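You operate a simulated robot arm through the tools that you are given. There is no shell and no other tool. Be economical: measure what you need, move in short steps, check, and stop when the job is done.

The job below is to be done with a simulated robot arm. You get a single attempt, and the scene is never put back.

TASK
Shut the right test drawer. Then take the plain roll and leave it on the top of the drawer bench. Then fetch the blue tape roll from the top of the shelf table and set it on top of the brown dotted roll on the top of the long bench. Then shut the strip cabinet drawer. Then close the strip cabinet door. Then close the roll cabinet drawer. Then close the roll cabinet door. Then push the sheet cabinet door shut. Then close the sheet cabinet drawer. Then put the steel bottle on the disc on the roll table. Then take the cardboard tube from the back of the green bench and put it on the red hold plate. Do these in the order given. Set down upright: plain roll, steel bottle, cardboard tube.

The check looks at the end state, three seconds after you hand in, the way a careful person would. Anything else that was tipped, shoved, dropped, spilled or broken makes it a failure.

THE ROBOT
A 7-joint arm with a vacuum gripper on a trunk, on a base that drives. Base frame: it is fixed to the floor where the robot stands at the start and does not move with it; the origin is under the middle of the robot, x ahead of it, y to its left, z up. Lengths are in mm, angles in degrees, forces in N, time in s.
With the tool pointing down near the work surface it reaches from about 100 to 800 mm from the robot's upright axis, wherever it stands. Its first joint turns from -166.0 to 166.0 degrees. Places, roughly: blue tape roll (8x8x4 cm) [-1100, -2900, 800]; cardboard tube (10x10x20 cm) [-7000, -4000, 900]; disc [-4250, 3250, 750]; dotted roll [1250, -1500, 1000]; plain roll [1250, -2500, 1000]; red hold plate (24x17 cm) [-6560, -4640, 800]; right test drawer [700, 0, 700]; roll cabinet door [-3800, 3800, 300]; roll cabinet drawer [-3900, 3700, 600]; sheet cabinet door [-3600, 1500, 300]; sheet cabinet drawer [-3600, 1400, 600]; steel bottle (8x8x28 cm) [-3500, 1000, 900]; strip cabinet door [-4100, -700, 300]; strip cabinet drawer [-4200, -800, 600]; top of the drawer bench [1300, 400, 800]. Payload 1.88 kg.
Tool frame: the origin (TCP) lies in the middle of the cups' lips, and z points out of the cups. The gripper has 1 cup of 32 mm across, covering 32 by 32 mm (tool x, y); the bellows give 14 mm. With the vacuum on, a cup seals on a smooth face that it is pressed against (1 to 4 N); it does not hold porous or soft things. The pull reaches 41 N.
Orientation is that of the tool frame in the base frame, as [roll, pitch, yaw] about the fixed x, y, z axes, in that order (R = Rz(yaw) Ry(pitch) Rx(roll)). With the cups facing straight down, the tool's x points along the base's -x, its y along +y and its z along -z.

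THE INTERFACE
- The arm moves only by the tool nudge_tool. Its argument "steps" is a list that holds one entry, the list of rows, each a list of 7 numbers: the vacuum: 1 switches it on, 0 off, then the shift along the tool's x, y, z in units of 300 mm (1.0 is 300 mm), then the turn, a rotation vector about the tool's x, y, z in units of 90 degrees (1.0 is 90 degrees). In form: [[[vacuum, tx, ty, tz, ax, ay, az], ...]]. A call has 1 to 10 rows; each row is the pose to reach, as a shift and turn from the pose commanded when the call began, along the tool's axes at that moment. A call with a number of a shift or a turn outside -1 to 1 is refused whole. A row lasts 0.2 s, in which the tool goes at most 50 mm and 8.6 degrees; a call with a longer step from one row to the next is refused whole, and so is a gripper value outside its range. A pose out of reach is approached as far as the arm can. The call stops where the force on the tool passes 40 N (or 10 N more than at its start, if that is more) or the arm is blocked; 0.2 s more then pass. The pull builds up within a second once a cup has sealed. Time passes only in rows, and 0.2 s behind the last, so rows that repeat a pose give it time. It gives the time, the measured TCP pose, the force on the tool (base axes) and the pull of the vacuum at its end, in the units of the frame above (readings bear some noise), with the torque about the TCP (base axes, N m) and any sound that the robot's microphone picked up.
- Cameras (640 x 400 px; columns grow to the right, rows downward): "scene" is now at [22.4, 155.3, 1420.1]; the picture's right is [-0.12, -0.99, 0.00], its down [-0.69, 0.09, -0.72] and it looks along [0.72, -0.09, -0.69] (base axes); focal length 263 px, centre (320, 200). "wrist" rides on the gripper at [82, 14, -216] in the tool frame; the picture's right is [-0.17, 0.99, 0.00], its down [-0.91, -0.15, -0.37] and it looks along [-0.37, -0.06, 0.93] (tool axes); focal length 243 px, centre (320, 200). There is no depth. A picture from a camera that has moved, and an enlarged one, comes with that camera's place and axes in the base frame and with its lens.
- grab_frame(camera): a new picture of that camera. The clock stands still meanwhile.
- move_column(by): slides the trunk up (or, below 0, down) by that many mm; the arm and the scene camera ride with it, the base frame stays. It gives what a move gives, with no picture.
- drive_base(legs): drives the robot by 1 to 6 legs, each [ahead, left, turn to the left] in mm, mm and degrees, along the robot's own axes; the way and the turn of a leg run together, so that a leg with both is an arc; at most 1500 mm and 180 degrees a leg. The arm and the cameras ride along, it lands a little off, and it stops where it bumps. It gives what a move gives.
- turn_head(pan, tilt): turns the head with the scene camera to pan (to the left, within 155 degrees either way) and tilt (down, from -29 to 69), counted from straight ahead of the robot. It gives what a move gives.
- inspect(camera, box): a new picture of the part [left, top, right, bottom] of that camera's present view, enlarged. The clock stands still meanwhile.
- hand_in(): hands the job in; it is judged then, once.

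Go step by step. Nothing tells you exact positions but the pictures and the camera data: compare them with the known pose of the tool, close in by small moves and look again before you grip or let go. The budget is 217 turns and 202 pictures, counting those below and the enlarged ones. Unless the task says otherwise, let go and move clear before handing in, and close with one line.

The tools are called after "Emit:" as a command line: name --argument value ..., lists and objects as JSON in quotes. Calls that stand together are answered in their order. nudge_tool: Moves the arm, as the interface text tells. Its arguments: {"type":"object","properties":{"steps":{"type":"array"}},"required":["steps"]} The other tools are called the same way: move_column (by) slides the trunk up or down; drive_base (legs) drives the base; turn_head (pan, tilt) turns the head that bears the scene camera; grab_frame (camera) takes a picture; inspect (camera, box) takes an enlarged picture of a part of a camera's view; hand_in () hands the job in.

At the start:

```text
clock: 0.0
tcp_pos: [526.3, 204.8, 925.8]
tcp_rot: [179.9, -0.1, 180.0]
force: [0.1, -0.8, 0.5]
ft_torque: [0.01, 0.0, 0.02]
pull: 0.0
trunk travel left (down, up): [-375.0, 215.0]
robot x, y, heading: [1.7, -1.4, 0.1]
head pan, tilt: [-7.1, 43.7]
```

scene: 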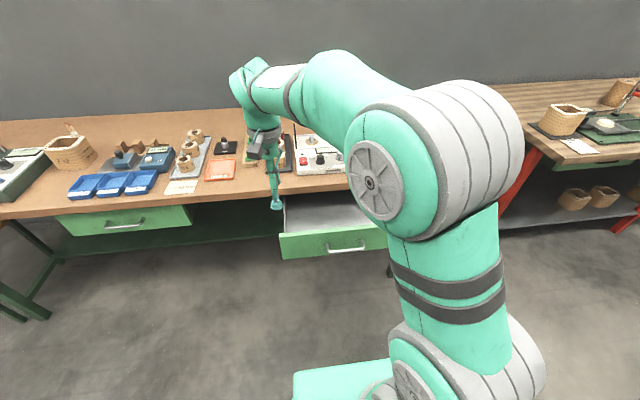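
wrist: 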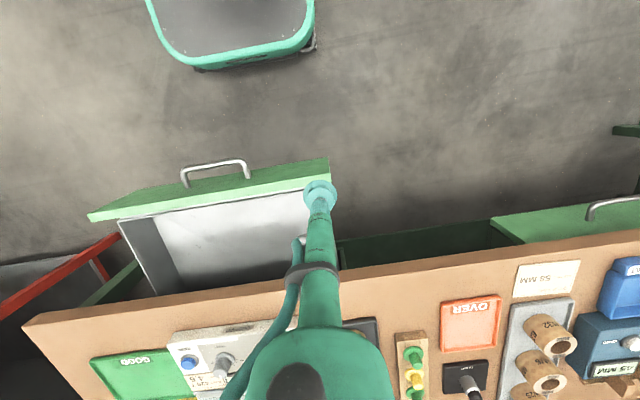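

The right test drawer stands open with its front at roughly x≈540, y≈0, z≈700. I'll back off and tip the tool to point forward.

Emit:
drive_base --legs '[[-350, 0, 0]]'

Emit:
nudge_tool --steps '[[[0, 0, 0, 0, 0, -0.09, 0], [0, 0, 0, 0, 0, -0.18, 0], [0, 0, 0, 0, 0, -0.27, 0], [0, 0, 0, 0, 0, -0.36, 0], [0, 0, 0, 0, 0, -0.45, 0], [0, 0, 0, 0, 0, -0.54, 0], [0, 0, 0, 0, 0, -0.63, 0], [0, 0, 0, 0, 0, -0.72, 0], [0, 0, 0, 0, 0, -0.81, 0], [0, 0, 0, 0, 0, -0.9, 0]]]'

Emit:
nudge_tool --steps '[[[0, 0, 0, 0, 0, -0.05, 0], [0, 0, 0, 0, 0, -0.1, 0]]]'

Emit:
grab_frame --camera "scene"

Emit:
grab_frame --camera "wrist"

```text
clock: 2.3
tcp_pos: [181.0, 203.0, 925.8]
tcp_rot: [-180.0, 0.0, 179.6]
force: [-0.4, 0.4, 0.1]
ft_torque: [-0.01, 0.01, -0.01]
pull: 0.1
trunk travel left (down, up): [-375.0, 215.0]
robot x, y, heading: [-348.7, 1.1, -0.7]
head pan, tilt: [-7.1, 43.7]
```

```text
clock: 4.5
tcp_pos: [180.2, 204.3, 927.9]
tcp_rot: [178.6, 81.2, 178.5]
force: [-0.3, 1.1, 0.3]
ft_torque: [0.0, 0.01, 0.0]
pull: 0.0
trunk travel left (down, up): [-375.0, 215.0]
robot x, y, heading: [-345.7, 0.5, -0.1]
head pan, tilt: [-7.1, 43.7]
```

```text
clock: 5.1
tcp_pos: [179.2, 204.0, 927.0]
tcp_rot: [27.6, 89.9, 27.5]
force: [0.1, 0.6, 0.7]
ft_torque: [0.03, 0.04, 0.01]
pull: 0.1
trunk travel left (down, up): [-375.0, 215.0]
robot x, y, heading: [-350.1, 2.8, -0.4]
head pan, tilt: [-7.1, 43.7]
```

```text
199 pictures are left
camera scene: at [-324.1, 155.9, 1420.2], right [-0.13, -0.99, 0.0], down [-0.68, 0.09, -0.72], along [0.72, -0.09, -0.69], focal length 263 px, centre (320, 200)
```

scene: 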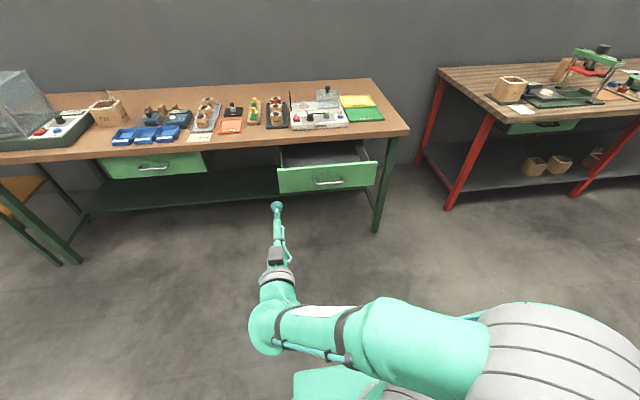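

```text
198 pictures are left
camera wrist: at [-38.2, 218.1, 843.5], right [0.0, 0.99, 0.17], down [-0.38, -0.15, 0.91], along [0.93, -0.07, 0.37], focal length 243 px, centre (320, 200)
```

wrist: 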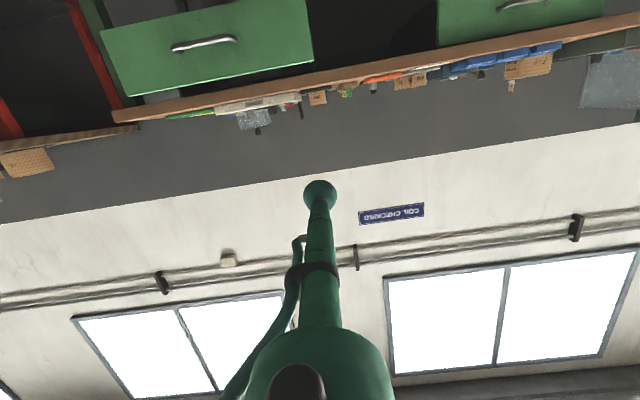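

The tool now points ahead. The drawer handle triangulates to about (542, 3, 698), so I'll push the panel just below it, at z≈660.

Emit:
nudge_tool --steps '[[[0, 0.111, -0.083, 0, 0, 0, 0], [0, 0.222, -0.166, 0, 0, 0, 0], [0, 0.334, -0.249, 0, 0, 0, 0], [0, 0.445, -0.332, 0, 0, 0, 0], [0, 0.556, -0.415, 0, 0, 0, 0], [0, 0.668, -0.498, 0, 0, 0, 0], [0, 0.779, -0.58, 0, 0, 0, 0], [0, 0.89, -0.663, 0, 0, 0, 0]]]'

Emit:
nudge_tool --steps '[[[0, 0, 0, 0.16, 0, 0, 0], [0, 0, 0, 0.32, 0, 0, 0], [0, 0, 0, 0.48, 0, 0, 0], [0, 0, 0, 0.64, 0, 0, 0], [0, 0, 0, 0.8, 0, 0, 0], [0, 0, 0, 0.96, 0, 0, 0]]]'

Emit:
grab_frame --camera "wrist"

```text
clock: 6.7
tcp_pos: [169.7, 169.5, 828.9]
tcp_rot: [55.6, 76.4, 53.3]
force: [-0.2, -1.1, -0.4]
ft_torque: [0.03, 0.01, 0.04]
pull: 0.0
out of reach, approached as far as the arm can: row 4, 5, 6, 7, 8
trunk travel left (down, up): [-375.0, 215.0]
robot x, y, heading: [-349.7, -2.6, -0.3]
head pan, tilt: [-7.1, 43.7]
stopped in row 8: the arm was blocked; the commanded pose is now the measured one
```

```text
clock: 8.1
tcp_pos: [460.4, 176.0, 877.5]
tcp_rot: [59.8, 77.0, 56.1]
force: [0.3, -0.7, -0.4]
ft_torque: [0.02, 0.05, -0.01]
pull: 0.0
out of reach, approached as far as the arm can: row 1, 2, 3, 4, 5, 6
trunk travel left (down, up): [-375.0, 215.0]
robot x, y, heading: [-346.4, 0.0, 0.1]
head pan, tilt: [-7.1, 43.7]
```

```text
197 pictures are left
camera wrist: at [255.1, 221.3, 774.2], right [0.03, 0.93, 0.35], down [-0.49, -0.29, 0.82], along [0.87, -0.2, 0.45], focal length 243 px, centre (320, 200)
```

wrist: 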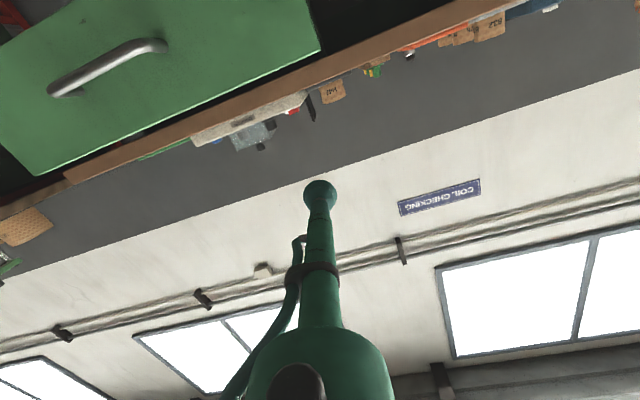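

The arm ran into its limits because it is too high for that pose. I'll lower the trunk, shift the base right and straighten the tool.

Emit:
drive_base --legs '[[-50, -170, 0]]'

Emit:
move_column --by -215

Emit:
nudge_tool --steps '[[[0, 0, 0, 0, -0.02, 0.038, -0.06], [0, 0, 0, 0, -0.041, 0.076, -0.121], [0, 0, 0, 0, -0.041, 0.076, -0.121]]]'

Emit:
grab_frame --camera "wrist"

```text
clock: 9.6
tcp_pos: [411.1, 8.6, 877.0]
tcp_rot: [60.0, 77.0, 56.1]
force: [0.4, 0.0, -0.2]
ft_torque: [-0.03, 0.0, -0.02]
pull: 0.1
trunk travel left (down, up): [-375.0, 215.0]
robot x, y, heading: [-396.6, -166.9, -0.3]
head pan, tilt: [-7.1, 43.7]
```

```text
clock: 11.8
tcp_pos: [410.5, 7.5, 662.1]
tcp_rot: [59.9, 76.9, 56.0]
force: [0.6, 0.4, -0.1]
ft_torque: [-0.02, 0.0, 0.03]
pull: 0.1
trunk travel left (down, up): [-160.0, 430.0]
robot x, y, heading: [-393.1, -165.6, -0.4]
head pan, tilt: [-7.1, 43.7]
```

```text
clock: 12.7
tcp_pos: [410.4, 8.8, 661.9]
tcp_rot: [71.6, 89.9, 71.4]
force: [-0.1, -0.2, -0.1]
ft_torque: [0.0, -0.01, 0.01]
pull: 0.1
trunk travel left (down, up): [-160.0, 430.0]
robot x, y, heading: [-393.8, -163.9, -0.3]
head pan, tilt: [-7.1, 43.7]
```

```text
196 pictures are left
camera wrist: at [193.0, 22.4, 578.7], right [0.0, 0.99, 0.17], down [-0.38, -0.15, 0.91], along [0.93, -0.06, 0.37], focal length 243 px, centre (320, 200)
```

wrist: 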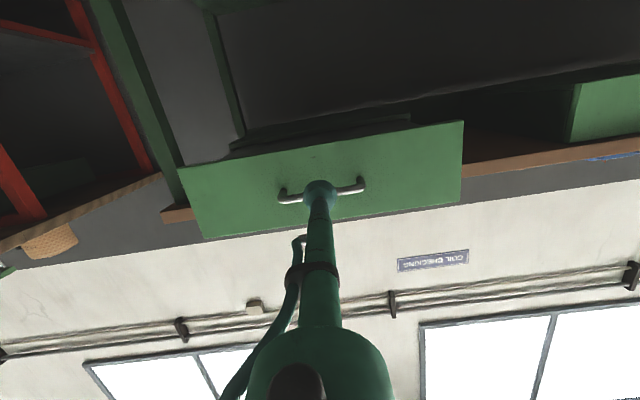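

The cup is lined up just below the handle, so I'll push forward.

Emit:
nudge_tool --steps '[[[0, 0, 0, 0.15, 0, 0, 0], [0, 0, 0, 0.3, 0, 0, 0], [0, 0, 0, 0.4, 0, 0, 0], [0, 0, 0, 0.48, 0, 0, 0], [0, 0, 0, 0.56, 0, 0, 0], [0, 0, 0, 0.64, 0, 0, 0], [0, 0, 0, 0.72, 0, 0, 0], [0, 0, 0, 0.8, 0, 0, 0], [0, 0, 0, 0.88, 0, 0, 0], [0, 0, 0, 0.96, 0, 0, 0]]]'

Emit:
nudge_tool --steps '[[[0, 0, 0, 0.06, 0, 0, 0], [0, 0, 0, 0.12, 0, 0, 0], [0, 0, 0, 0.18, 0, 0, 0], [0, 0, 0, 0.24, 0, 0, 0], [0, 0, 0, 0.3, 0, 0, 0]]]'

Emit:
grab_frame --camera "scene"

```text
clock: 14.8
tcp_pos: [700.3, 7.8, 660.6]
tcp_rot: [78.4, 89.8, 78.2]
force: [-0.6, -0.7, -0.1]
ft_torque: [0.04, 0.01, 0.01]
pull: 0.1
trunk travel left (down, up): [-160.0, 430.0]
robot x, y, heading: [-395.9, -167.3, -0.1]
head pan, tilt: [-7.1, 43.7]
```

```text
clock: 15.7
tcp_pos: [730.9, 7.0, 621.8]
tcp_rot: [-171.1, 87.4, -170.9]
force: [0.3, -0.7, -8.8]
ft_torque: [-0.01, -0.01, 0.02]
pull: 0.0
out of reach, approached as far as the arm can: row 3, 4
trunk travel left (down, up): [-160.0, 430.0]
robot x, y, heading: [-395.5, -167.6, -0.2]
head pan, tilt: [-7.1, 43.7]
stopped in row 4: the force on the tool passed its limit at 43 N (the readings are from after the stop); the commanded pose is now the measured one
```

```text
195 pictures are left
camera scene: at [-371.9, -12.1, 1205.3], right [-0.13, -0.99, 0.0], down [-0.69, 0.09, -0.72], along [0.72, -0.09, -0.69], focal length 263 px, centre (320, 200)
```

scene: 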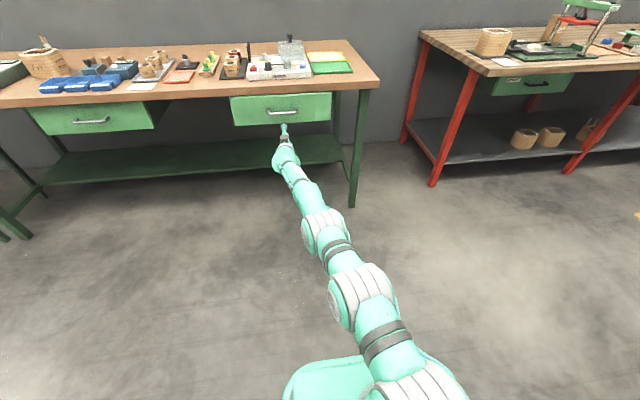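

The drawer is nearly or fully shut, but the arm is at full stretch and slid low. I'll back off, come closer and check.

Emit:
nudge_tool --steps '[[[0, 0, 0, -0.15, 0, 0, 0], [0, 0, 0, -0.3, 0, 0, 0], [0, 0, 0, -0.45, 0, 0, 0], [0, -0.13, 0, -0.5, 0, 0, 0], [0, -0.13, 0, -0.5, 0, 0, 0]]]'

Emit:
inspect --camera "scene" --box '[20, 60, 380, 200]'

Emit:
grab_frame --camera "wrist"

```text
clock: 16.0
tcp_pos: [726.9, 7.3, 630.3]
tcp_rot: [-177.9, 88.3, -177.9]
force: [-0.5, -0.1, 0.6]
ft_torque: [0.03, 0.04, -0.02]
pull: 0.1
trunk travel left (down, up): [-160.0, 430.0]
robot x, y, heading: [-396.4, -165.5, -0.3]
head pan, tilt: [-7.1, 43.7]
stopped in row 1: the force on the tool passed its limit at 67 N (the readings are from after the stop); the commanded pose is now the measured one
```

```text
1.78 times, centred on (200, 130) of scene
camera zoom: at [-373.1, -12.3, 1205.6], right [-0.13, -0.99, 0.0], down [-0.68, 0.09, -0.72], along [0.72, -0.09, -0.69], focal length 467 px, centre (533, 324)
```

zoom: 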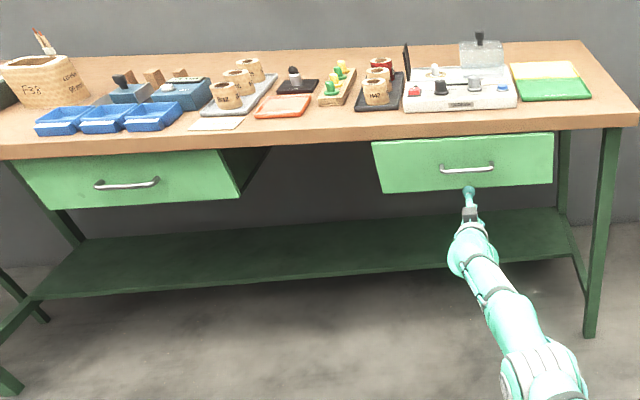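

```text
193 pictures are left
camera wrist: at [507.4, 19.8, 553.8], right [0.0, 0.99, 0.16], down [-0.35, -0.15, 0.92], along [0.94, -0.06, 0.34], focal length 243 px, centre (320, 200)
```

wrist: 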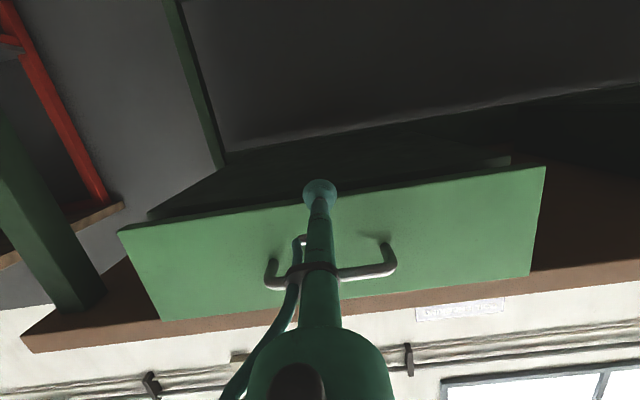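

The cup seems caught at the panel's lower edge. I'll drop down clear of it, then go back.

Emit:
nudge_tool --steps '[[[0, 0.07, 0, 0, 0, 0, 0], [0, 0.14, 0, 0, 0, 0, 0], [0, 0.14, 0, -0.1, 0, 0, 0], [0, 0.14, 0, -0.2, 0, 0, 0], [0, 0.14, 0, -0.35, 0, 0, 0], [0, 0.14, 0, -0.5, 0, 0, 0], [0, 0.14, 0, -0.5, 0, 0, 0]]]'

Emit:
grab_frame --camera "wrist"

```text
clock: 17.6
tcp_pos: [578.1, 5.5, 589.3]
tcp_rot: [-177.8, 88.2, -177.6]
force: [0.2, -0.8, 3.9]
ft_torque: [0.03, 0.66, -0.03]
pull: 0.0
trunk travel left (down, up): [-160.0, 430.0]
robot x, y, heading: [-394.4, -164.6, -0.4]
head pan, tilt: [-7.1, 43.7]
```

```text
192 pictures are left
camera wrist: at [357.0, 18.5, 513.5], right [0.0, 0.99, 0.16], down [-0.35, -0.15, 0.93], along [0.94, -0.06, 0.34], focal length 243 px, centre (320, 200)
```

wrist: 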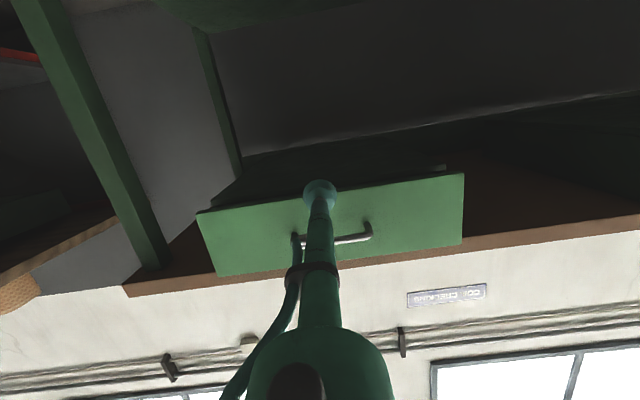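

From the scene view the right drawer front is still about 30 mm proud of the left one. I'll raise to z≈660, drive nearer and push again.

Emit:
nudge_tool --steps '[[[0, -0.12, 0, 0, 0, 0, 0], [0, -0.24, 0, 0, 0, 0, 0], [0, -0.24, 0, 0, 0, 0, 0]]]'

Emit:
drive_base --legs '[[110, 0, 0]]'

Emit:
nudge_tool --steps '[[[0, 0, 0, 0.07, 0, 0, 0], [0, 0, 0, 0.14, 0, 0, 0], [0, 0, 0, 0.19, 0, 0, 0], [0, 0, 0, 0.23, 0, 0, 0], [0, 0, 0, 0.27, 0, 0, 0], [0, 0, 0, 0.31, 0, 0, 0], [0, 0, 0, 0.35, 0, 0, 0], [0, 0, 0, 0.39, 0, 0, 0]]]'

Emit:
grab_frame --camera "scene"

```text
clock: 18.4
tcp_pos: [578.5, 6.7, 663.6]
tcp_rot: [-177.8, 88.1, -177.7]
force: [-0.5, -0.4, 0.2]
ft_torque: [-0.03, 0.02, -0.02]
pull: 0.0
trunk travel left (down, up): [-160.0, 430.0]
robot x, y, heading: [-396.4, -164.7, -0.5]
head pan, tilt: [-7.1, 43.7]
```

```text
clock: 19.6
tcp_pos: [688.1, 2.6, 662.8]
tcp_rot: [-177.9, 88.1, -177.9]
force: [0.2, 0.4, 0.1]
ft_torque: [0.0, -0.01, 0.01]
pull: 0.1
trunk travel left (down, up): [-160.0, 430.0]
robot x, y, heading: [-286.0, -167.2, -0.4]
head pan, tilt: [-7.1, 43.7]
```

```text
clock: 20.9
tcp_pos: [773.6, 3.3, 658.8]
tcp_rot: [-179.7, 88.2, -179.7]
force: [-28.3, -3.2, 4.2]
ft_torque: [-0.07, 0.08, 0.1]
pull: 0.0
trunk travel left (down, up): [-160.0, 430.0]
robot x, y, heading: [-288.1, -171.7, -0.4]
head pan, tilt: [-7.1, 43.7]
stopped in row 6: the force on the tool passed its limit at 59 N (the readings are from after the stop); the commanded pose is now the measured one
```

```text
191 pictures are left
camera scene: at [-265.5, -13.3, 1205.3], right [-0.13, -0.99, 0.0], down [-0.68, 0.09, -0.72], along [0.72, -0.1, -0.69], focal length 263 px, centre (320, 200)
```

scene: 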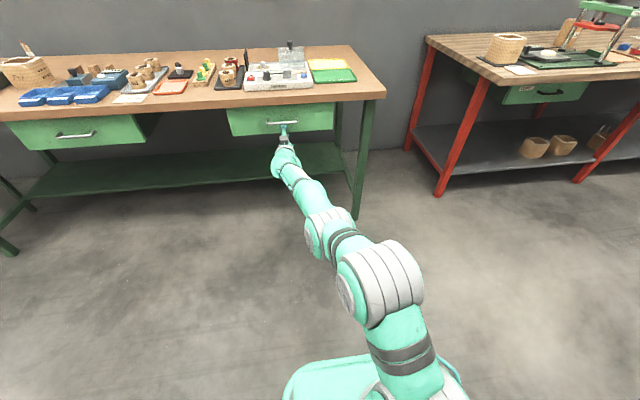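

The drawer is shut: the front is at x≈773, level with its neighbour, and the push met a hard stop. I'll back off, point the tool down and look right towards the plain roll.

Emit:
nudge_tool --steps '[[[0, 0, 0, -0.1, 0, 0, 0], [0, 0, 0, -0.2, 0, 0, 0], [0, 0, 0, -0.35, 0, 0, 0], [0, 0, 0, -0.5, 0, 0, 0]]]'

Emit:
drive_base --legs '[[-300, 0, 0]]'

Emit:
move_column --by 330

Emit:
nudge_tool --steps '[[[0, 0, 0, -0.1, 0, 0.09, 0], [0, 0, 0, -0.2, 0, 0.18, 0], [0, 0, 0, -0.3, 0, 0.27, 0], [0, 0, 0, -0.4, 0, 0.36, 0], [0, 0, 0, -0.5, 0, 0.45, 0], [0, 0, 0, -0.6, 0, 0.54, 0], [0, 0, 0, -0.7, 0, 0.63, 0], [0, 0, 0, -0.8, 0, 0.72, 0], [0, 0, 0, -0.9, 0, 0.81, 0], [0, 0, 0, -0.95, 0, 0.9, 0]]]'

Emit:
turn_head --pan -60 --tilt 25

Emit:
grab_frame --camera "scene"

```text
clock: 21.9
tcp_pos: [626.3, 3.1, 671.2]
tcp_rot: [174.1, 88.8, 173.9]
force: [-0.7, -0.7, 3.8]
ft_torque: [-0.02, 0.65, 0.01]
pull: 0.0
trunk travel left (down, up): [-160.0, 430.0]
robot x, y, heading: [-287.5, -168.0, -0.4]
head pan, tilt: [-7.1, 43.7]
```

```text
clock: 24.0
tcp_pos: [328.8, 4.4, 661.6]
tcp_rot: [-177.7, 88.4, -177.7]
force: [-0.5, 0.6, 0.0]
ft_torque: [-0.02, 0.02, -0.02]
pull: 0.1
trunk travel left (down, up): [-160.0, 430.0]
robot x, y, heading: [-583.3, -166.4, -0.7]
head pan, tilt: [-7.1, 43.7]
```

```text
clock: 27.2
tcp_pos: [330.3, 5.5, 991.2]
tcp_rot: [-177.5, 88.2, -177.7]
force: [0.4, -0.4, -0.5]
ft_torque: [0.01, 0.01, 0.02]
pull: 0.1
trunk travel left (down, up): [-490.0, 100.0]
robot x, y, heading: [-578.3, -168.4, -0.5]
head pan, tilt: [-7.1, 43.7]
```

```text
clock: 29.4
tcp_pos: [42.6, 7.3, 999.8]
tcp_rot: [179.9, 7.0, -179.9]
force: [-0.9, -0.1, -0.6]
ft_torque: [0.03, 0.0, -0.01]
pull: 0.0
trunk travel left (down, up): [-490.0, 100.0]
robot x, y, heading: [-583.8, -166.1, -0.6]
head pan, tilt: [-7.1, 43.7]
```

```text
clock: 30.6
tcp_pos: [43.3, 6.5, 1001.5]
tcp_rot: [-179.9, 7.3, 179.9]
force: [-0.1, 0.9, 0.0]
ft_torque: [-0.04, 0.01, 0.04]
pull: 0.0
trunk travel left (down, up): [-490.0, 100.0]
robot x, y, heading: [-584.1, -162.9, -0.3]
head pan, tilt: [-60.0, 25.0]
```

```text
190 pictures are left
camera scene: at [-595.4, -79.8, 1563.8], right [-0.87, -0.49, 0.0], down [-0.21, 0.37, -0.91], along [0.45, -0.79, -0.42], focal length 263 px, centre (320, 200)
```

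scene: 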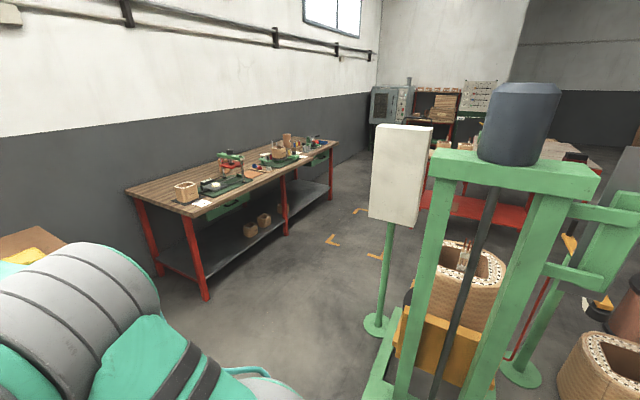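

The long bench runs along the wall on the right, with the green machine and a box stand opposite it. I'll zoom in on the bench objects.

Emit:
inspect --camera "scene" --box '[120, 110, 380, 270]'

Emit:
nudge_tool --steps '[[[0, 0.1, 0, 0, 0, 0.04, 0], [0, 0.2, 0, 0, 0, 0.08, 0], [0, 0.3, 0, 0, 0, 0.08, 0], [0, 0.4, 0, 0, 0, 0.08, 0], [0, 0.5, 0, 0, 0, 0.08, 0], [0, 0.6, 0, 0, 0, 0.08, 0]]]'

```text
2.46 times, centred on (250, 190) of scene
camera zoom: at [-595.4, -79.8, 1563.8], right [-0.87, -0.49, 0.0], down [-0.21, 0.37, -0.91], along [0.45, -0.79, -0.42], focal length 647 px, centre (492, 225)
```

zoom: 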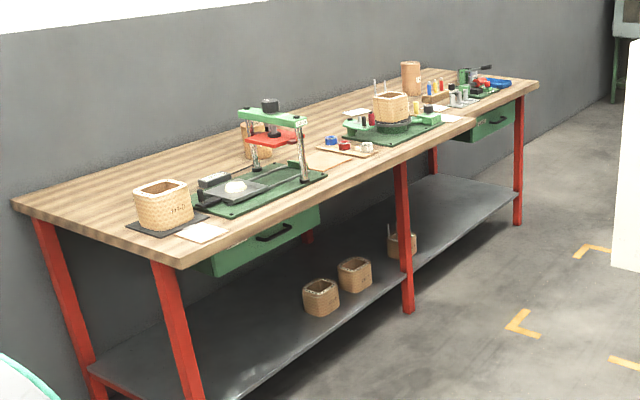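

```text
clock: 32.0
tcp_pos: [-134.0, 4.0, 975.7]
tcp_rot: [-179.9, -0.1, 179.9]
force: [-1.0, -0.6, -0.6]
ft_torque: [-0.01, 0.03, -0.03]
pull: 0.0
trunk travel left (down, up): [-490.0, 100.0]
robot x, y, heading: [-583.0, -169.1, -0.4]
head pan, tilt: [-60.0, 25.0]
```

I'll turn right, sidestep into the corridor and drive along the bench.

Emit:
drive_base --legs '[[0, 0, -90], [0, 820, 0], [1150, 0, 0]]'

Emit:
turn_head --pan 10 --tilt 30

Emit:
grab_frame --camera "scene"

```text
clock: 45.6
tcp_pos: [464.1, -1735.0, 977.0]
tcp_rot: [-180.0, 0.0, 92.5]
force: [0.5, -0.4, 0.8]
ft_torque: [-0.01, 0.02, -0.02]
pull: 0.1
trunk travel left (down, up): [-490.0, 100.0]
robot x, y, heading: [267.7, -1299.0, -87.9]
head pan, tilt: [-60.0, 25.0]
```

```text
clock: 47.0
tcp_pos: [463.3, -1735.2, 976.6]
tcp_rot: [-179.9, 0.0, 92.5]
force: [0.1, -1.1, -0.5]
ft_torque: [0.01, -0.01, 0.02]
pull: 0.0
trunk travel left (down, up): [-490.0, 100.0]
robot x, y, heading: [273.0, -1294.2, -87.8]
head pan, tilt: [10.0, 30.0]
```

```text
188 pictures are left
camera scene: at [453.9, -1315.7, 1555.9], right [-0.98, -0.21, 0.0], down [-0.1, 0.49, -0.87], along [0.18, -0.85, -0.5], focal length 263 px, centre (320, 200)
```

scene: 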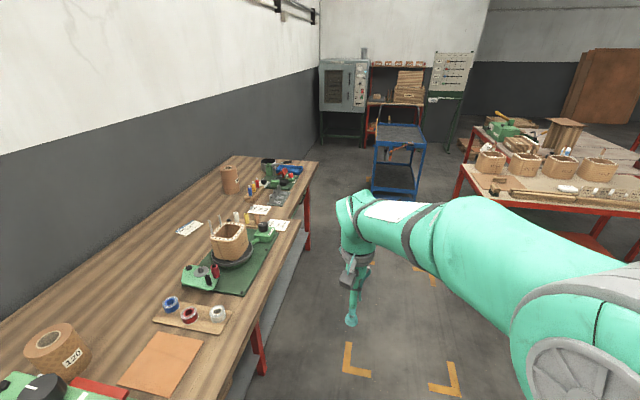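

The plain roll stands at the far end of the long bench, near (1210, -2470). I'll drive on and turn to face the bench.

Emit:
drive_base --legs '[[1180, 0, 0], [0, 0, 88]]'

Emit:
turn_head --pan 0 --tilt 35

Emit:
grab_frame --camera "scene"

Emit:
grab_frame --camera "wrist"

```text
clock: 56.8
tcp_pos: [758.3, -2306.6, 977.2]
tcp_rot: [-179.9, 0.0, -179.7]
force: [0.2, 0.0, -0.2]
ft_torque: [0.0, 0.0, 0.01]
pull: 0.1
trunk travel left (down, up): [-490.0, 100.0]
robot x, y, heading: [310.3, -2479.2, 0.0]
head pan, tilt: [10.0, 30.0]
```

```text
clock: 57.5
tcp_pos: [757.8, -2306.9, 975.1]
tcp_rot: [-180.0, 0.0, -179.7]
force: [0.3, 0.6, -0.1]
ft_torque: [0.0, -0.01, -0.01]
pull: 0.1
trunk travel left (down, up): [-490.0, 100.0]
robot x, y, heading: [308.8, -2478.4, -0.2]
head pan, tilt: [0.0, 35.0]
```

```text
187 pictures are left
camera scene: at [340.0, -2314.6, 1548.1], right [0.0, -1.0, 0.0], down [-0.57, 0.0, -0.82], along [0.82, 0.0, -0.57], focal length 263 px, centre (320, 200)
```

scene: 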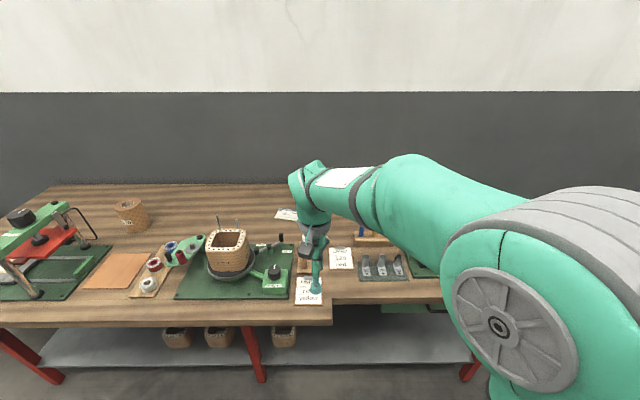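

```text
186 pictures are left
camera wrist: at [674.2, -2293.3, 1191.6], right [0.16, 0.99, 0.0], down [0.92, -0.15, 0.37], along [0.37, -0.06, -0.93], focal length 243 px, centre (320, 200)
```

wrist: 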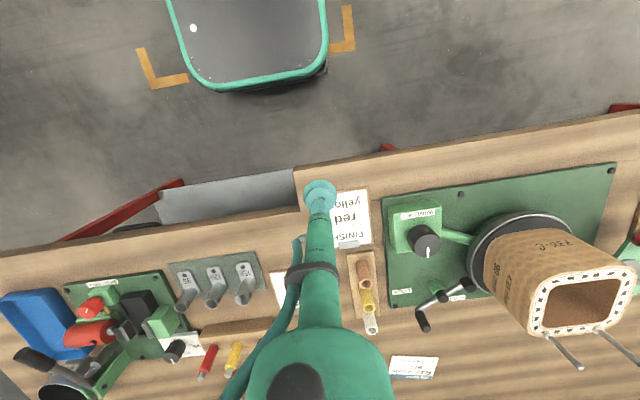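

The arm hides the roll. I'll sidestep right so it comes into view left of the arm.

Emit:
drive_base --legs '[[0, -350, 0]]'

Emit:
grab_frame --camera "scene"

Emit:
grab_frame --camera "wrist"

```text
clock: 59.8
tcp_pos: [757.5, -2652.3, 975.9]
tcp_rot: [-179.9, 0.0, -179.5]
force: [-0.2, 0.8, 0.0]
ft_torque: [-0.01, 0.0, -0.02]
pull: 0.0
trunk travel left (down, up): [-490.0, 100.0]
robot x, y, heading: [310.2, -2830.5, 0.1]
head pan, tilt: [0.0, 35.0]
```

```text
185 pictures are left
camera scene: at [339.3, -2663.0, 1548.1], right [0.0, -1.0, 0.0], down [-0.57, 0.0, -0.82], along [0.82, 0.0, -0.57], focal length 263 px, centre (320, 200)
```

scene: 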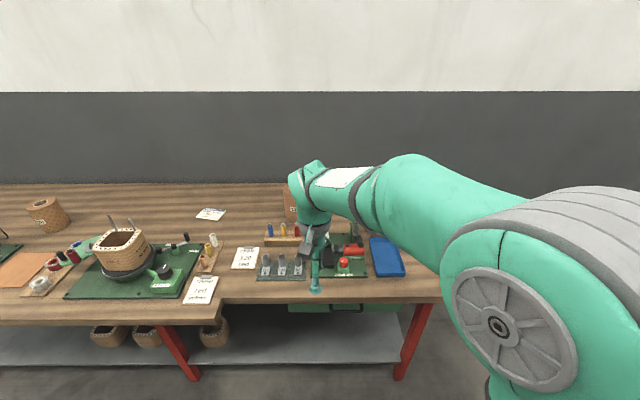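

```text
184 pictures are left
camera wrist: at [673.4, -2640.5, 1191.6], right [0.16, 0.99, 0.0], down [0.92, -0.15, 0.37], along [0.37, -0.06, -0.93], focal length 243 px, centre (320, 200)
```

wrist: 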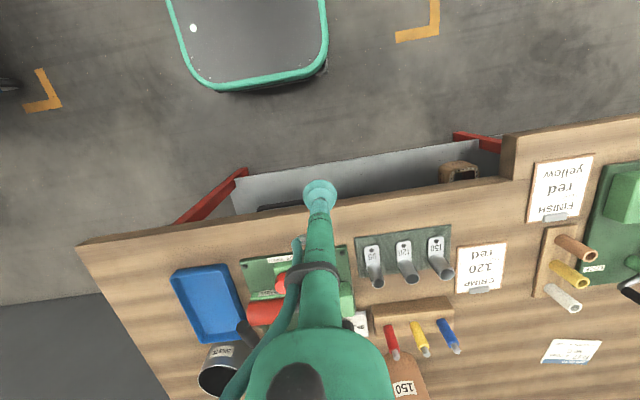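

Emit:
nudge_tool --steps '[[[0, 0, -0.16, 0, 0, 0, 0], [0, 0, -0.32, 0, 0, 0, 0], [0, 0, -0.48, 0, 0, 0, 0], [0, 0, -0.64, 0, 0, 0, 0], [0, 0, -0.8, 0, 0, 0, 0]]]'

Emit:
grab_frame --camera "scene"

Emit:
grab_frame --camera "wrist"

```text
clock: 61.0
tcp_pos: [757.7, -2891.4, 976.6]
tcp_rot: [-179.9, -0.1, -179.5]
force: [0.4, 0.4, 0.3]
ft_torque: [-0.01, 0.0, 0.01]
pull: 0.1
trunk travel left (down, up): [-490.0, 100.0]
robot x, y, heading: [313.5, -2830.6, 0.0]
head pan, tilt: [0.0, 35.0]
```

```text
183 pictures are left
camera scene: at [339.2, -2663.0, 1548.1], right [0.0, -1.0, 0.0], down [-0.57, 0.0, -0.82], along [0.82, 0.0, -0.57], focal length 263 px, centre (320, 200)
```

scene: 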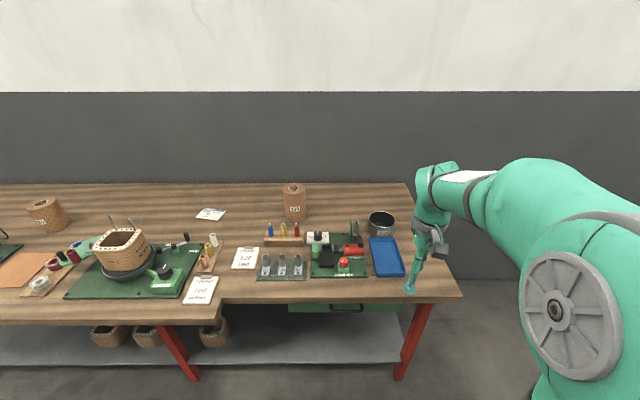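

```text
182 pictures are left
camera wrist: at [673.8, -2878.6, 1191.9], right [0.16, 0.99, 0.0], down [0.92, -0.15, 0.37], along [0.37, -0.06, -0.93], focal length 243 px, centre (320, 200)
```

wrist: 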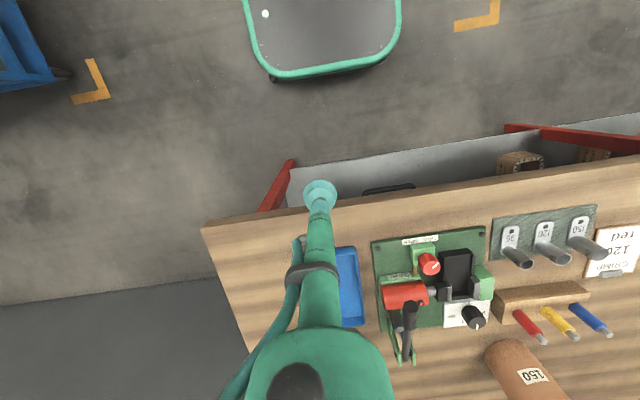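

Emit:
inspect --camera "scene" --box '[230, 160, 420, 290]'

Emit:
inspect --camera "scene" --box '[0, 170, 190, 300]'

```text
3.08 times, centred on (325, 225) of scene
camera zoom: at [339.2, -2663.0, 1548.1], right [0.0, -1.0, 0.0], down [-0.57, 0.0, -0.82], along [0.82, 0.0, -0.57], focal length 809 px, centre (305, 123)
```

zoom: 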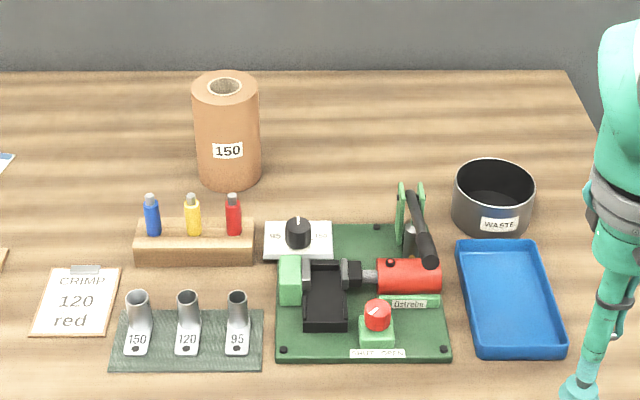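

```text
3.08 times, centred on (95, 235) of scene
camera zoom: at [339.2, -2663.0, 1548.1], right [0.0, -1.0, 0.0], down [-0.57, 0.0, -0.82], along [0.82, 0.0, -0.57], focal length 809 px, centre (1012, 92)
```

zoom: 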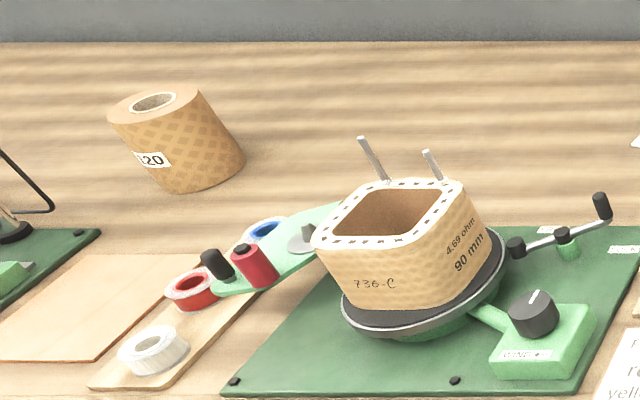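

The plain roll (150) is at about (1279, -2550), 150 mm tall with its top at z≈954, and its top is a narrow ring. I'll come closer and look at that top with the wrist camera.

Emit:
move_column --by 95

Emit:
drive_base --legs '[[190, 0, 0]]'

Emit:
nudge_tool --steps '[[[0, -0.05, 0.15, 0, 0, 0, 0], [0, -0.1, 0.3, 0, 0, 0, 0], [0, -0.15, 0.45, 0, 0, 0, 0], [0, -0.2, 0.6, 0, 0, 0, 0], [0, -0.25, 0.75, 0, 0, 0, 0], [0, -0.3, 0.9, 0, 0, 0, 0], [0, -0.35, 1.0, 0, 0, 0, 0], [0, -0.5, 1.0, 0, 0, 0, 0], [0, -0.65, 1.0, 0, 0, 0, 0]]]'

Emit:
grab_frame --camera "wrist"

Emit:
grab_frame --camera "scene"

```text
clock: 62.3
tcp_pos: [757.8, -2891.1, 1071.8]
tcp_rot: [-179.9, -0.1, -179.4]
force: [-0.6, -0.2, 0.6]
ft_torque: [0.01, -0.01, -0.03]
pull: 0.0
trunk travel left (down, up): [-585.0, 5.0]
robot x, y, heading: [309.7, -2830.8, 0.1]
head pan, tilt: [0.0, 35.0]
```

```text
clock: 63.8
tcp_pos: [950.1, -2886.9, 1072.3]
tcp_rot: [-179.8, 0.0, -179.2]
force: [0.1, 0.0, 0.2]
ft_torque: [0.01, 0.04, -0.03]
pull: 0.0
trunk travel left (down, up): [-585.0, 5.0]
robot x, y, heading: [503.2, -2828.3, 0.3]
head pan, tilt: [0.0, 35.0]
```

```text
clock: 65.8
tcp_pos: [1140.4, -2585.1, 1070.5]
tcp_rot: [-179.9, -0.1, -179.2]
force: [0.2, 0.2, 0.7]
ft_torque: [0.01, 0.0, 0.0]
pull: 0.1
trunk travel left (down, up): [-585.0, 5.0]
robot x, y, heading: [503.8, -2825.9, 0.4]
head pan, tilt: [0.0, 35.0]
```

```text
179 pictures are left
camera wrist: at [1057.8, -2572.0, 1286.5], right [0.15, 0.99, 0.0], down [0.92, -0.14, 0.37], along [0.37, -0.06, -0.93], focal length 243 px, centre (320, 200)
```

wrist: 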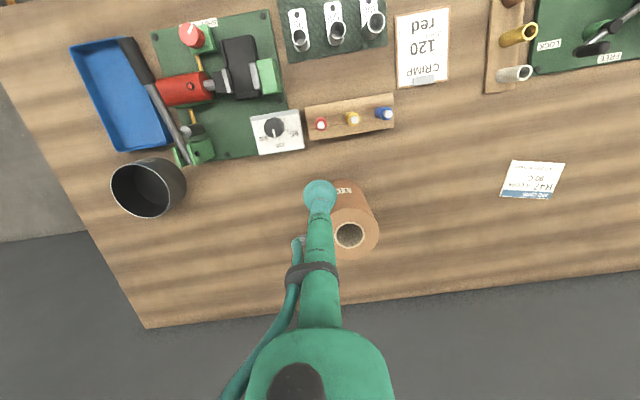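

```text
178 pictures are left
camera scene: at [530.2, -2662.0, 1643.0], right [0.01, -1.0, 0.0], down [-0.57, 0.0, -0.82], along [0.82, 0.01, -0.57], focal length 263 px, centre (320, 200)
```

scene: 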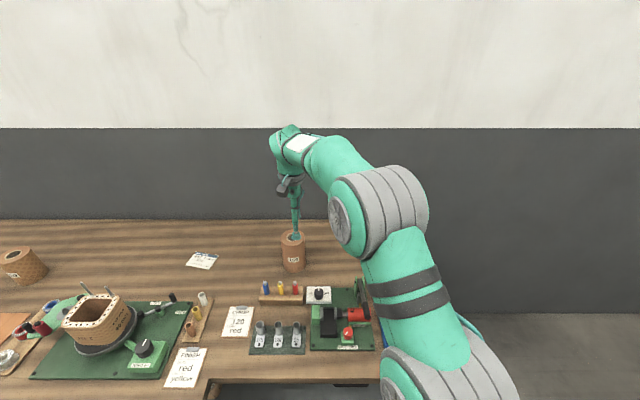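

Emit:
inspect --camera "wrist" --box '[280, 160, 420, 270]'

```text
3.64 times, centred on (350, 215) of wrist
camera zoom: at [1057.8, -2572.0, 1286.5], right [0.15, 0.99, 0.0], down [0.92, -0.14, 0.37], along [0.37, -0.06, -0.93], focal length 882 px, centre (211, 146)
```

zoom: 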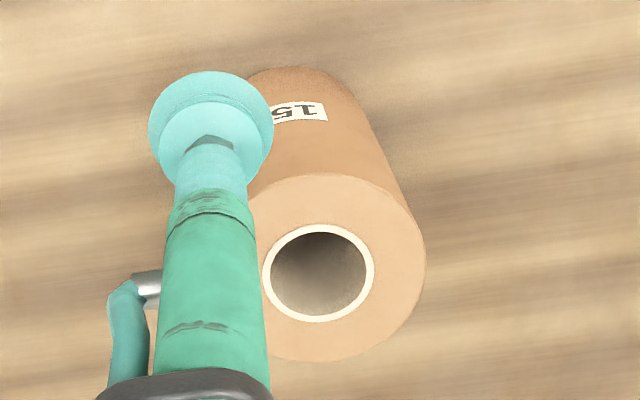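

Emit:
inspect --camera "scene" --box '[230, 180, 390, 300]'

```text
3.33 times, centred on (310, 240) of scene
camera zoom: at [530.2, -2662.0, 1643.0], right [0.01, -1.0, 0.0], down [-0.57, 0.0, -0.82], along [0.82, 0.01, -0.57], focal length 876 px, centre (353, 67)
```

zoom: 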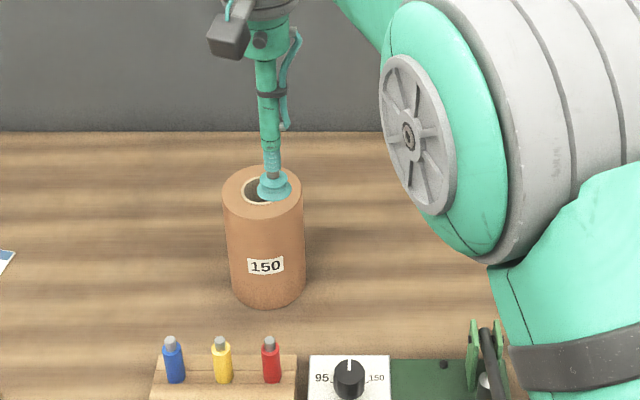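

The top ring is too narrow for the cup, so I'll grip the roll on its side, with the tool pointing along -y where the bench is clear. First I sidestep left and tilt the tool.

Emit:
drive_base --legs '[[0, 330, 0]]'

Emit:
nudge_tool --steps '[[[0, 0, 0, 0, 0.09, 0, 0], [0, 0, 0, 0, 0.18, 0, 0], [0, 0, 0, 0, 0.27, 0, 0], [0, 0, 0, 0, 0.36, 0, 0], [0, 0, 0, 0, 0.45, 0, 0], [0, 0, 0, 0, 0.54, 0, 0], [0, 0, 0, 0, 0.63, 0, 0], [0, 0, 0, 0, 0.72, 0, 0], [0, 0, 0, 0, 0.81, 0, 0], [0, 0, 0, 0, 0.9, 0, 0]]]'

Emit:
nudge_tool --steps '[[[0, 0, 0, 0, 0.05, 0, 0], [0, 0, 0, 0, 0.1, 0, 0]]]'

Emit:
grab_frame --camera "scene"

Emit:
grab_frame --camera "wrist"

```text
clock: 68.0
tcp_pos: [1139.2, -2258.8, 1072.4]
tcp_rot: [-179.9, 0.0, -179.1]
force: [0.0, -0.2, -0.5]
ft_torque: [-0.02, 0.01, -0.02]
pull: 0.2
trunk travel left (down, up): [-585.0, 5.0]
robot x, y, heading: [502.5, -2498.8, 0.4]
head pan, tilt: [0.0, 35.0]
```

```text
clock: 70.2
tcp_pos: [1105.9, -2311.8, 1043.5]
tcp_rot: [-105.0, -0.7, -178.9]
force: [-0.4, 0.4, -0.6]
ft_torque: [0.02, -0.01, 0.04]
pull: 0.2
out of reach, approached as far as the arm can: row 8, 9, 10
trunk travel left (down, up): [-585.0, 5.0]
robot x, y, heading: [499.8, -2503.6, 0.5]
head pan, tilt: [0.0, 35.0]
```

```text
clock: 70.8
tcp_pos: [1101.4, -2316.0, 1042.3]
tcp_rot: [-98.2, -0.5, -178.9]
force: [1.3, 0.0, -0.2]
ft_torque: [0.01, 0.04, 0.01]
pull: 0.1
out of reach, approached as far as the arm can: row 2
trunk travel left (down, up): [-585.0, 5.0]
robot x, y, heading: [499.4, -2502.6, 0.2]
head pan, tilt: [0.0, 35.0]
```

```text
175 pictures are left
camera scene: at [527.5, -2335.6, 1643.1], right [0.01, -1.0, 0.0], down [-0.57, 0.0, -0.82], along [0.82, 0.01, -0.57], focal length 263 px, centre (320, 200)
```

scene: 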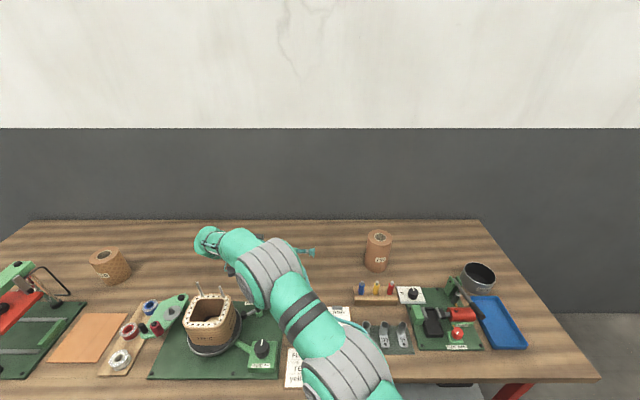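

```text
174 pictures are left
camera wrist: at [1013.2, -2102.2, 1059.2], right [0.15, 0.14, -0.98], down [0.91, 0.37, 0.2], along [0.39, -0.92, -0.07], focal length 243 px, centre (320, 200)
```

wrist: 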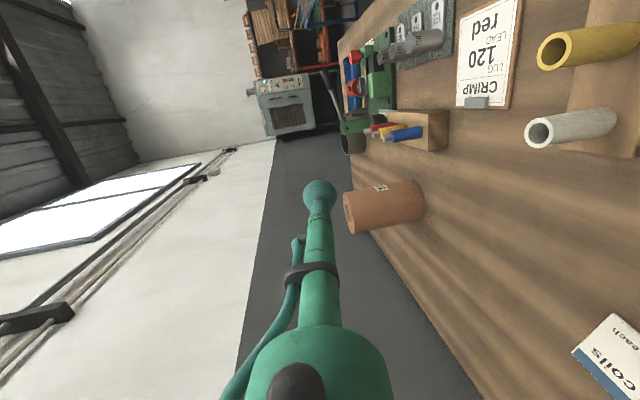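

The arm is near its reach here. Moving the tool towards the roll brings the wrist closer in, so I'll do that and level the tool.

Emit:
nudge_tool --steps '[[[0, 0, 0, 0.12, 0, 0, 0], [0, 0, 0, 0.24, 0.0, 0, 0], [0, 0, 0, 0.36, 0.05, 0, 0], [0, 0, 0, 0.46, 0.091, 0, 0], [0, 0, 0, 0.46, 0.091, 0, 0]]]'

Emit:
move_column --by -95

Emit:
grab_frame --camera "wrist"

Emit:
inspect --camera "scene" --box '[200, 180, 500, 360]'

```text
clock: 72.0
tcp_pos: [1101.3, -2450.8, 1026.2]
tcp_rot: [-87.8, -0.5, -178.9]
force: [-0.4, 0.9, -0.3]
ft_torque: [0.0, 0.0, 0.01]
pull: 0.1
trunk travel left (down, up): [-585.0, 5.0]
robot x, y, heading: [498.4, -2499.0, 0.5]
head pan, tilt: [0.0, 35.0]
```

```text
clock: 73.3
tcp_pos: [1101.4, -2450.0, 931.5]
tcp_rot: [-87.9, -0.6, -179.1]
force: [0.2, 0.1, 0.2]
ft_torque: [0.02, 0.02, 0.01]
pull: 0.0
trunk travel left (down, up): [-490.0, 100.0]
robot x, y, heading: [502.3, -2500.8, 0.3]
head pan, tilt: [0.0, 35.0]
```

```text
173 pictures are left
camera wrist: at [1013.3, -2237.5, 909.1], right [0.16, -0.03, -0.99], down [0.91, 0.4, 0.13], along [0.39, -0.92, 0.09], focal length 243 px, centre (320, 200)
```

wrist: 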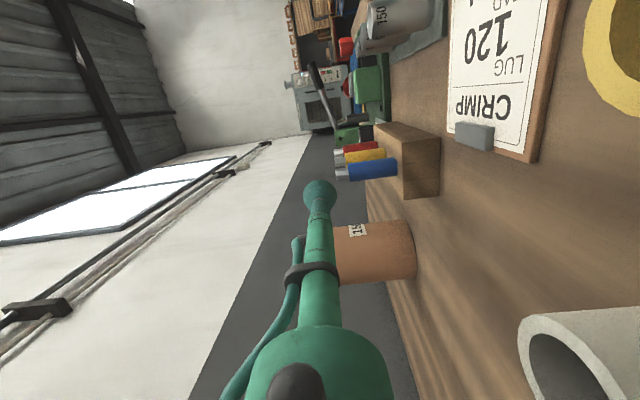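

```text
2.13 times, centred on (350, 270) of scene
camera zoom: at [527.7, -2335.7, 1548.1], right [0.01, -1.0, 0.0], down [-0.57, 0.0, -0.82], along [0.82, 0.01, -0.57], focal length 561 px, centre (256, 51)
```

zoom: 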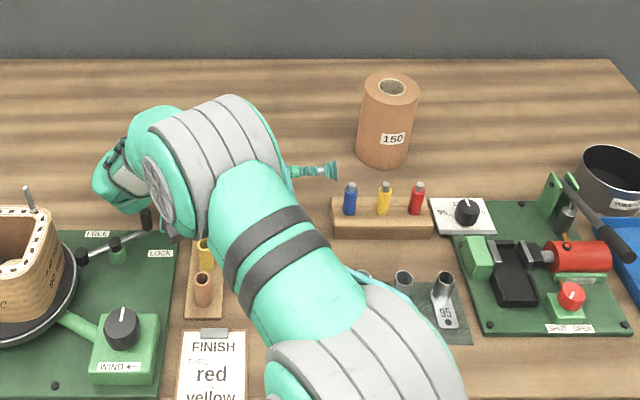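

The roll's axis triangulates to (1238, -2545), radius 42. I'll slide the tool to x≈1238, beside it.

Emit:
nudge_tool --steps '[[[0, -0.1, 0, 0, 0, 0, 0], [0, -0.2, 0, 0, -0.024, 0, 0], [0, -0.3, 0, 0, -0.024, 0, 0], [0, -0.38, 0.02, 0, -0.024, 0, 0], [0, -0.457, 0.05, 0, -0.024, 0, 0], [0, -0.457, 0.05, 0, -0.024, 0, 0]]]'

Emit:
grab_frame --camera "wrist"

Emit:
inspect --camera "scene" --box '[200, 180, 500, 360]'

```text
clock: 74.7
tcp_pos: [1238.4, -2450.3, 915.5]
tcp_rot: [-90.0, -0.5, -178.9]
force: [0.3, -0.1, 0.2]
ft_torque: [-0.02, 0.0, 0.0]
pull: 0.1
trunk travel left (down, up): [-490.0, 100.0]
robot x, y, heading: [497.9, -2500.9, 0.4]
head pan, tilt: [0.0, 35.0]
```

```text
171 pictures are left
camera wrist: at [1149.8, -2236.1, 901.8], right [0.15, 0.0, -0.99], down [0.91, 0.39, 0.14], along [0.39, -0.92, 0.06], focal length 243 px, centre (320, 200)
```

wrist: 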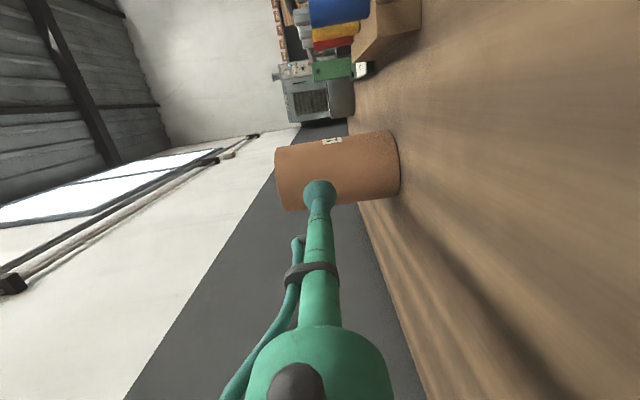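

```text
2.13 times, centred on (350, 270) of scene
camera zoom: at [527.8, -2335.6, 1548.1], right [0.01, -1.0, 0.0], down [-0.57, 0.0, -0.82], along [0.82, 0.01, -0.57], focal length 561 px, centre (256, 51)
```

zoom: 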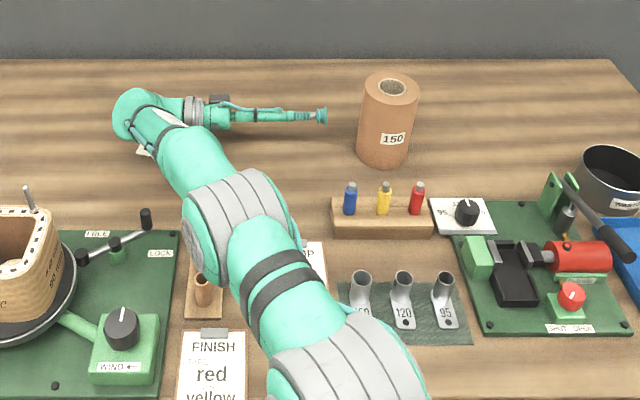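

The refined roll axis is about (1243, -2533). I'll approach with the vacuum on in small steps.

Emit:
nudge_tool --steps '[[[1, -0.015, 0, 0.05, 0, 0, 0], [1, -0.015, 0, 0.09, 0, 0, 0], [1, -0.015, 0, 0.11, 0, 0, 0], [1, -0.015, 0, 0.12, 0, 0, 0], [1, -0.015, 0, 0.13, 0, 0, 0], [1, -0.015, 0, 0.13, 0, 0, 0]]]'

Emit:
inspect --camera "wrist" --box '[240, 100, 440, 260]'

```text
clock: 76.1
tcp_pos: [1244.4, -2487.4, 914.5]
tcp_rot: [-90.0, -0.6, -179.0]
force: [0.7, 0.0, 0.8]
ft_torque: [-0.01, -0.01, -0.05]
pull: 0.1
trunk travel left (down, up): [-490.0, 100.0]
robot x, y, heading: [500.3, -2500.9, 0.4]
head pan, tilt: [0.0, 35.0]
```

```text
2.50 times, centred on (340, 180) of wrist
camera zoom: at [1155.4, -2274.4, 901.0], right [0.16, 0.0, -0.99], down [0.91, 0.39, 0.14], along [0.39, -0.92, 0.06], focal length 606 px, centre (270, 250)
```

zoom: 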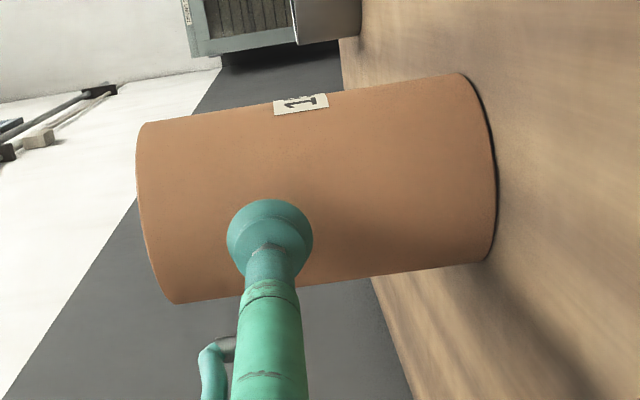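

Emit:
nudge_tool --steps '[[[1, 0, 0, 0.03, 0, 0, 0], [1, 0, 0, 0.04, 0, 0, 0], [1, 0, 0, 0.05, 0, 0, 0], [1, 0, 0, 0.06, 0, 0, 0], [1, 0, 0, 0.065, 0, 0, 0], [1, 0, 0, 0.065, 0, 0, 0]]]'

```text
clock: 77.5
tcp_pos: [1245.3, -2507.3, 915.0]
tcp_rot: [-90.0, -0.7, -179.0]
force: [0.0, 0.2, -0.9]
ft_torque: [-0.01, 0.0, 0.01]
pull: 0.0
trunk travel left (down, up): [-490.0, 100.0]
robot x, y, heading: [501.3, -2502.1, 0.5]
head pan, tilt: [0.0, 35.0]
```

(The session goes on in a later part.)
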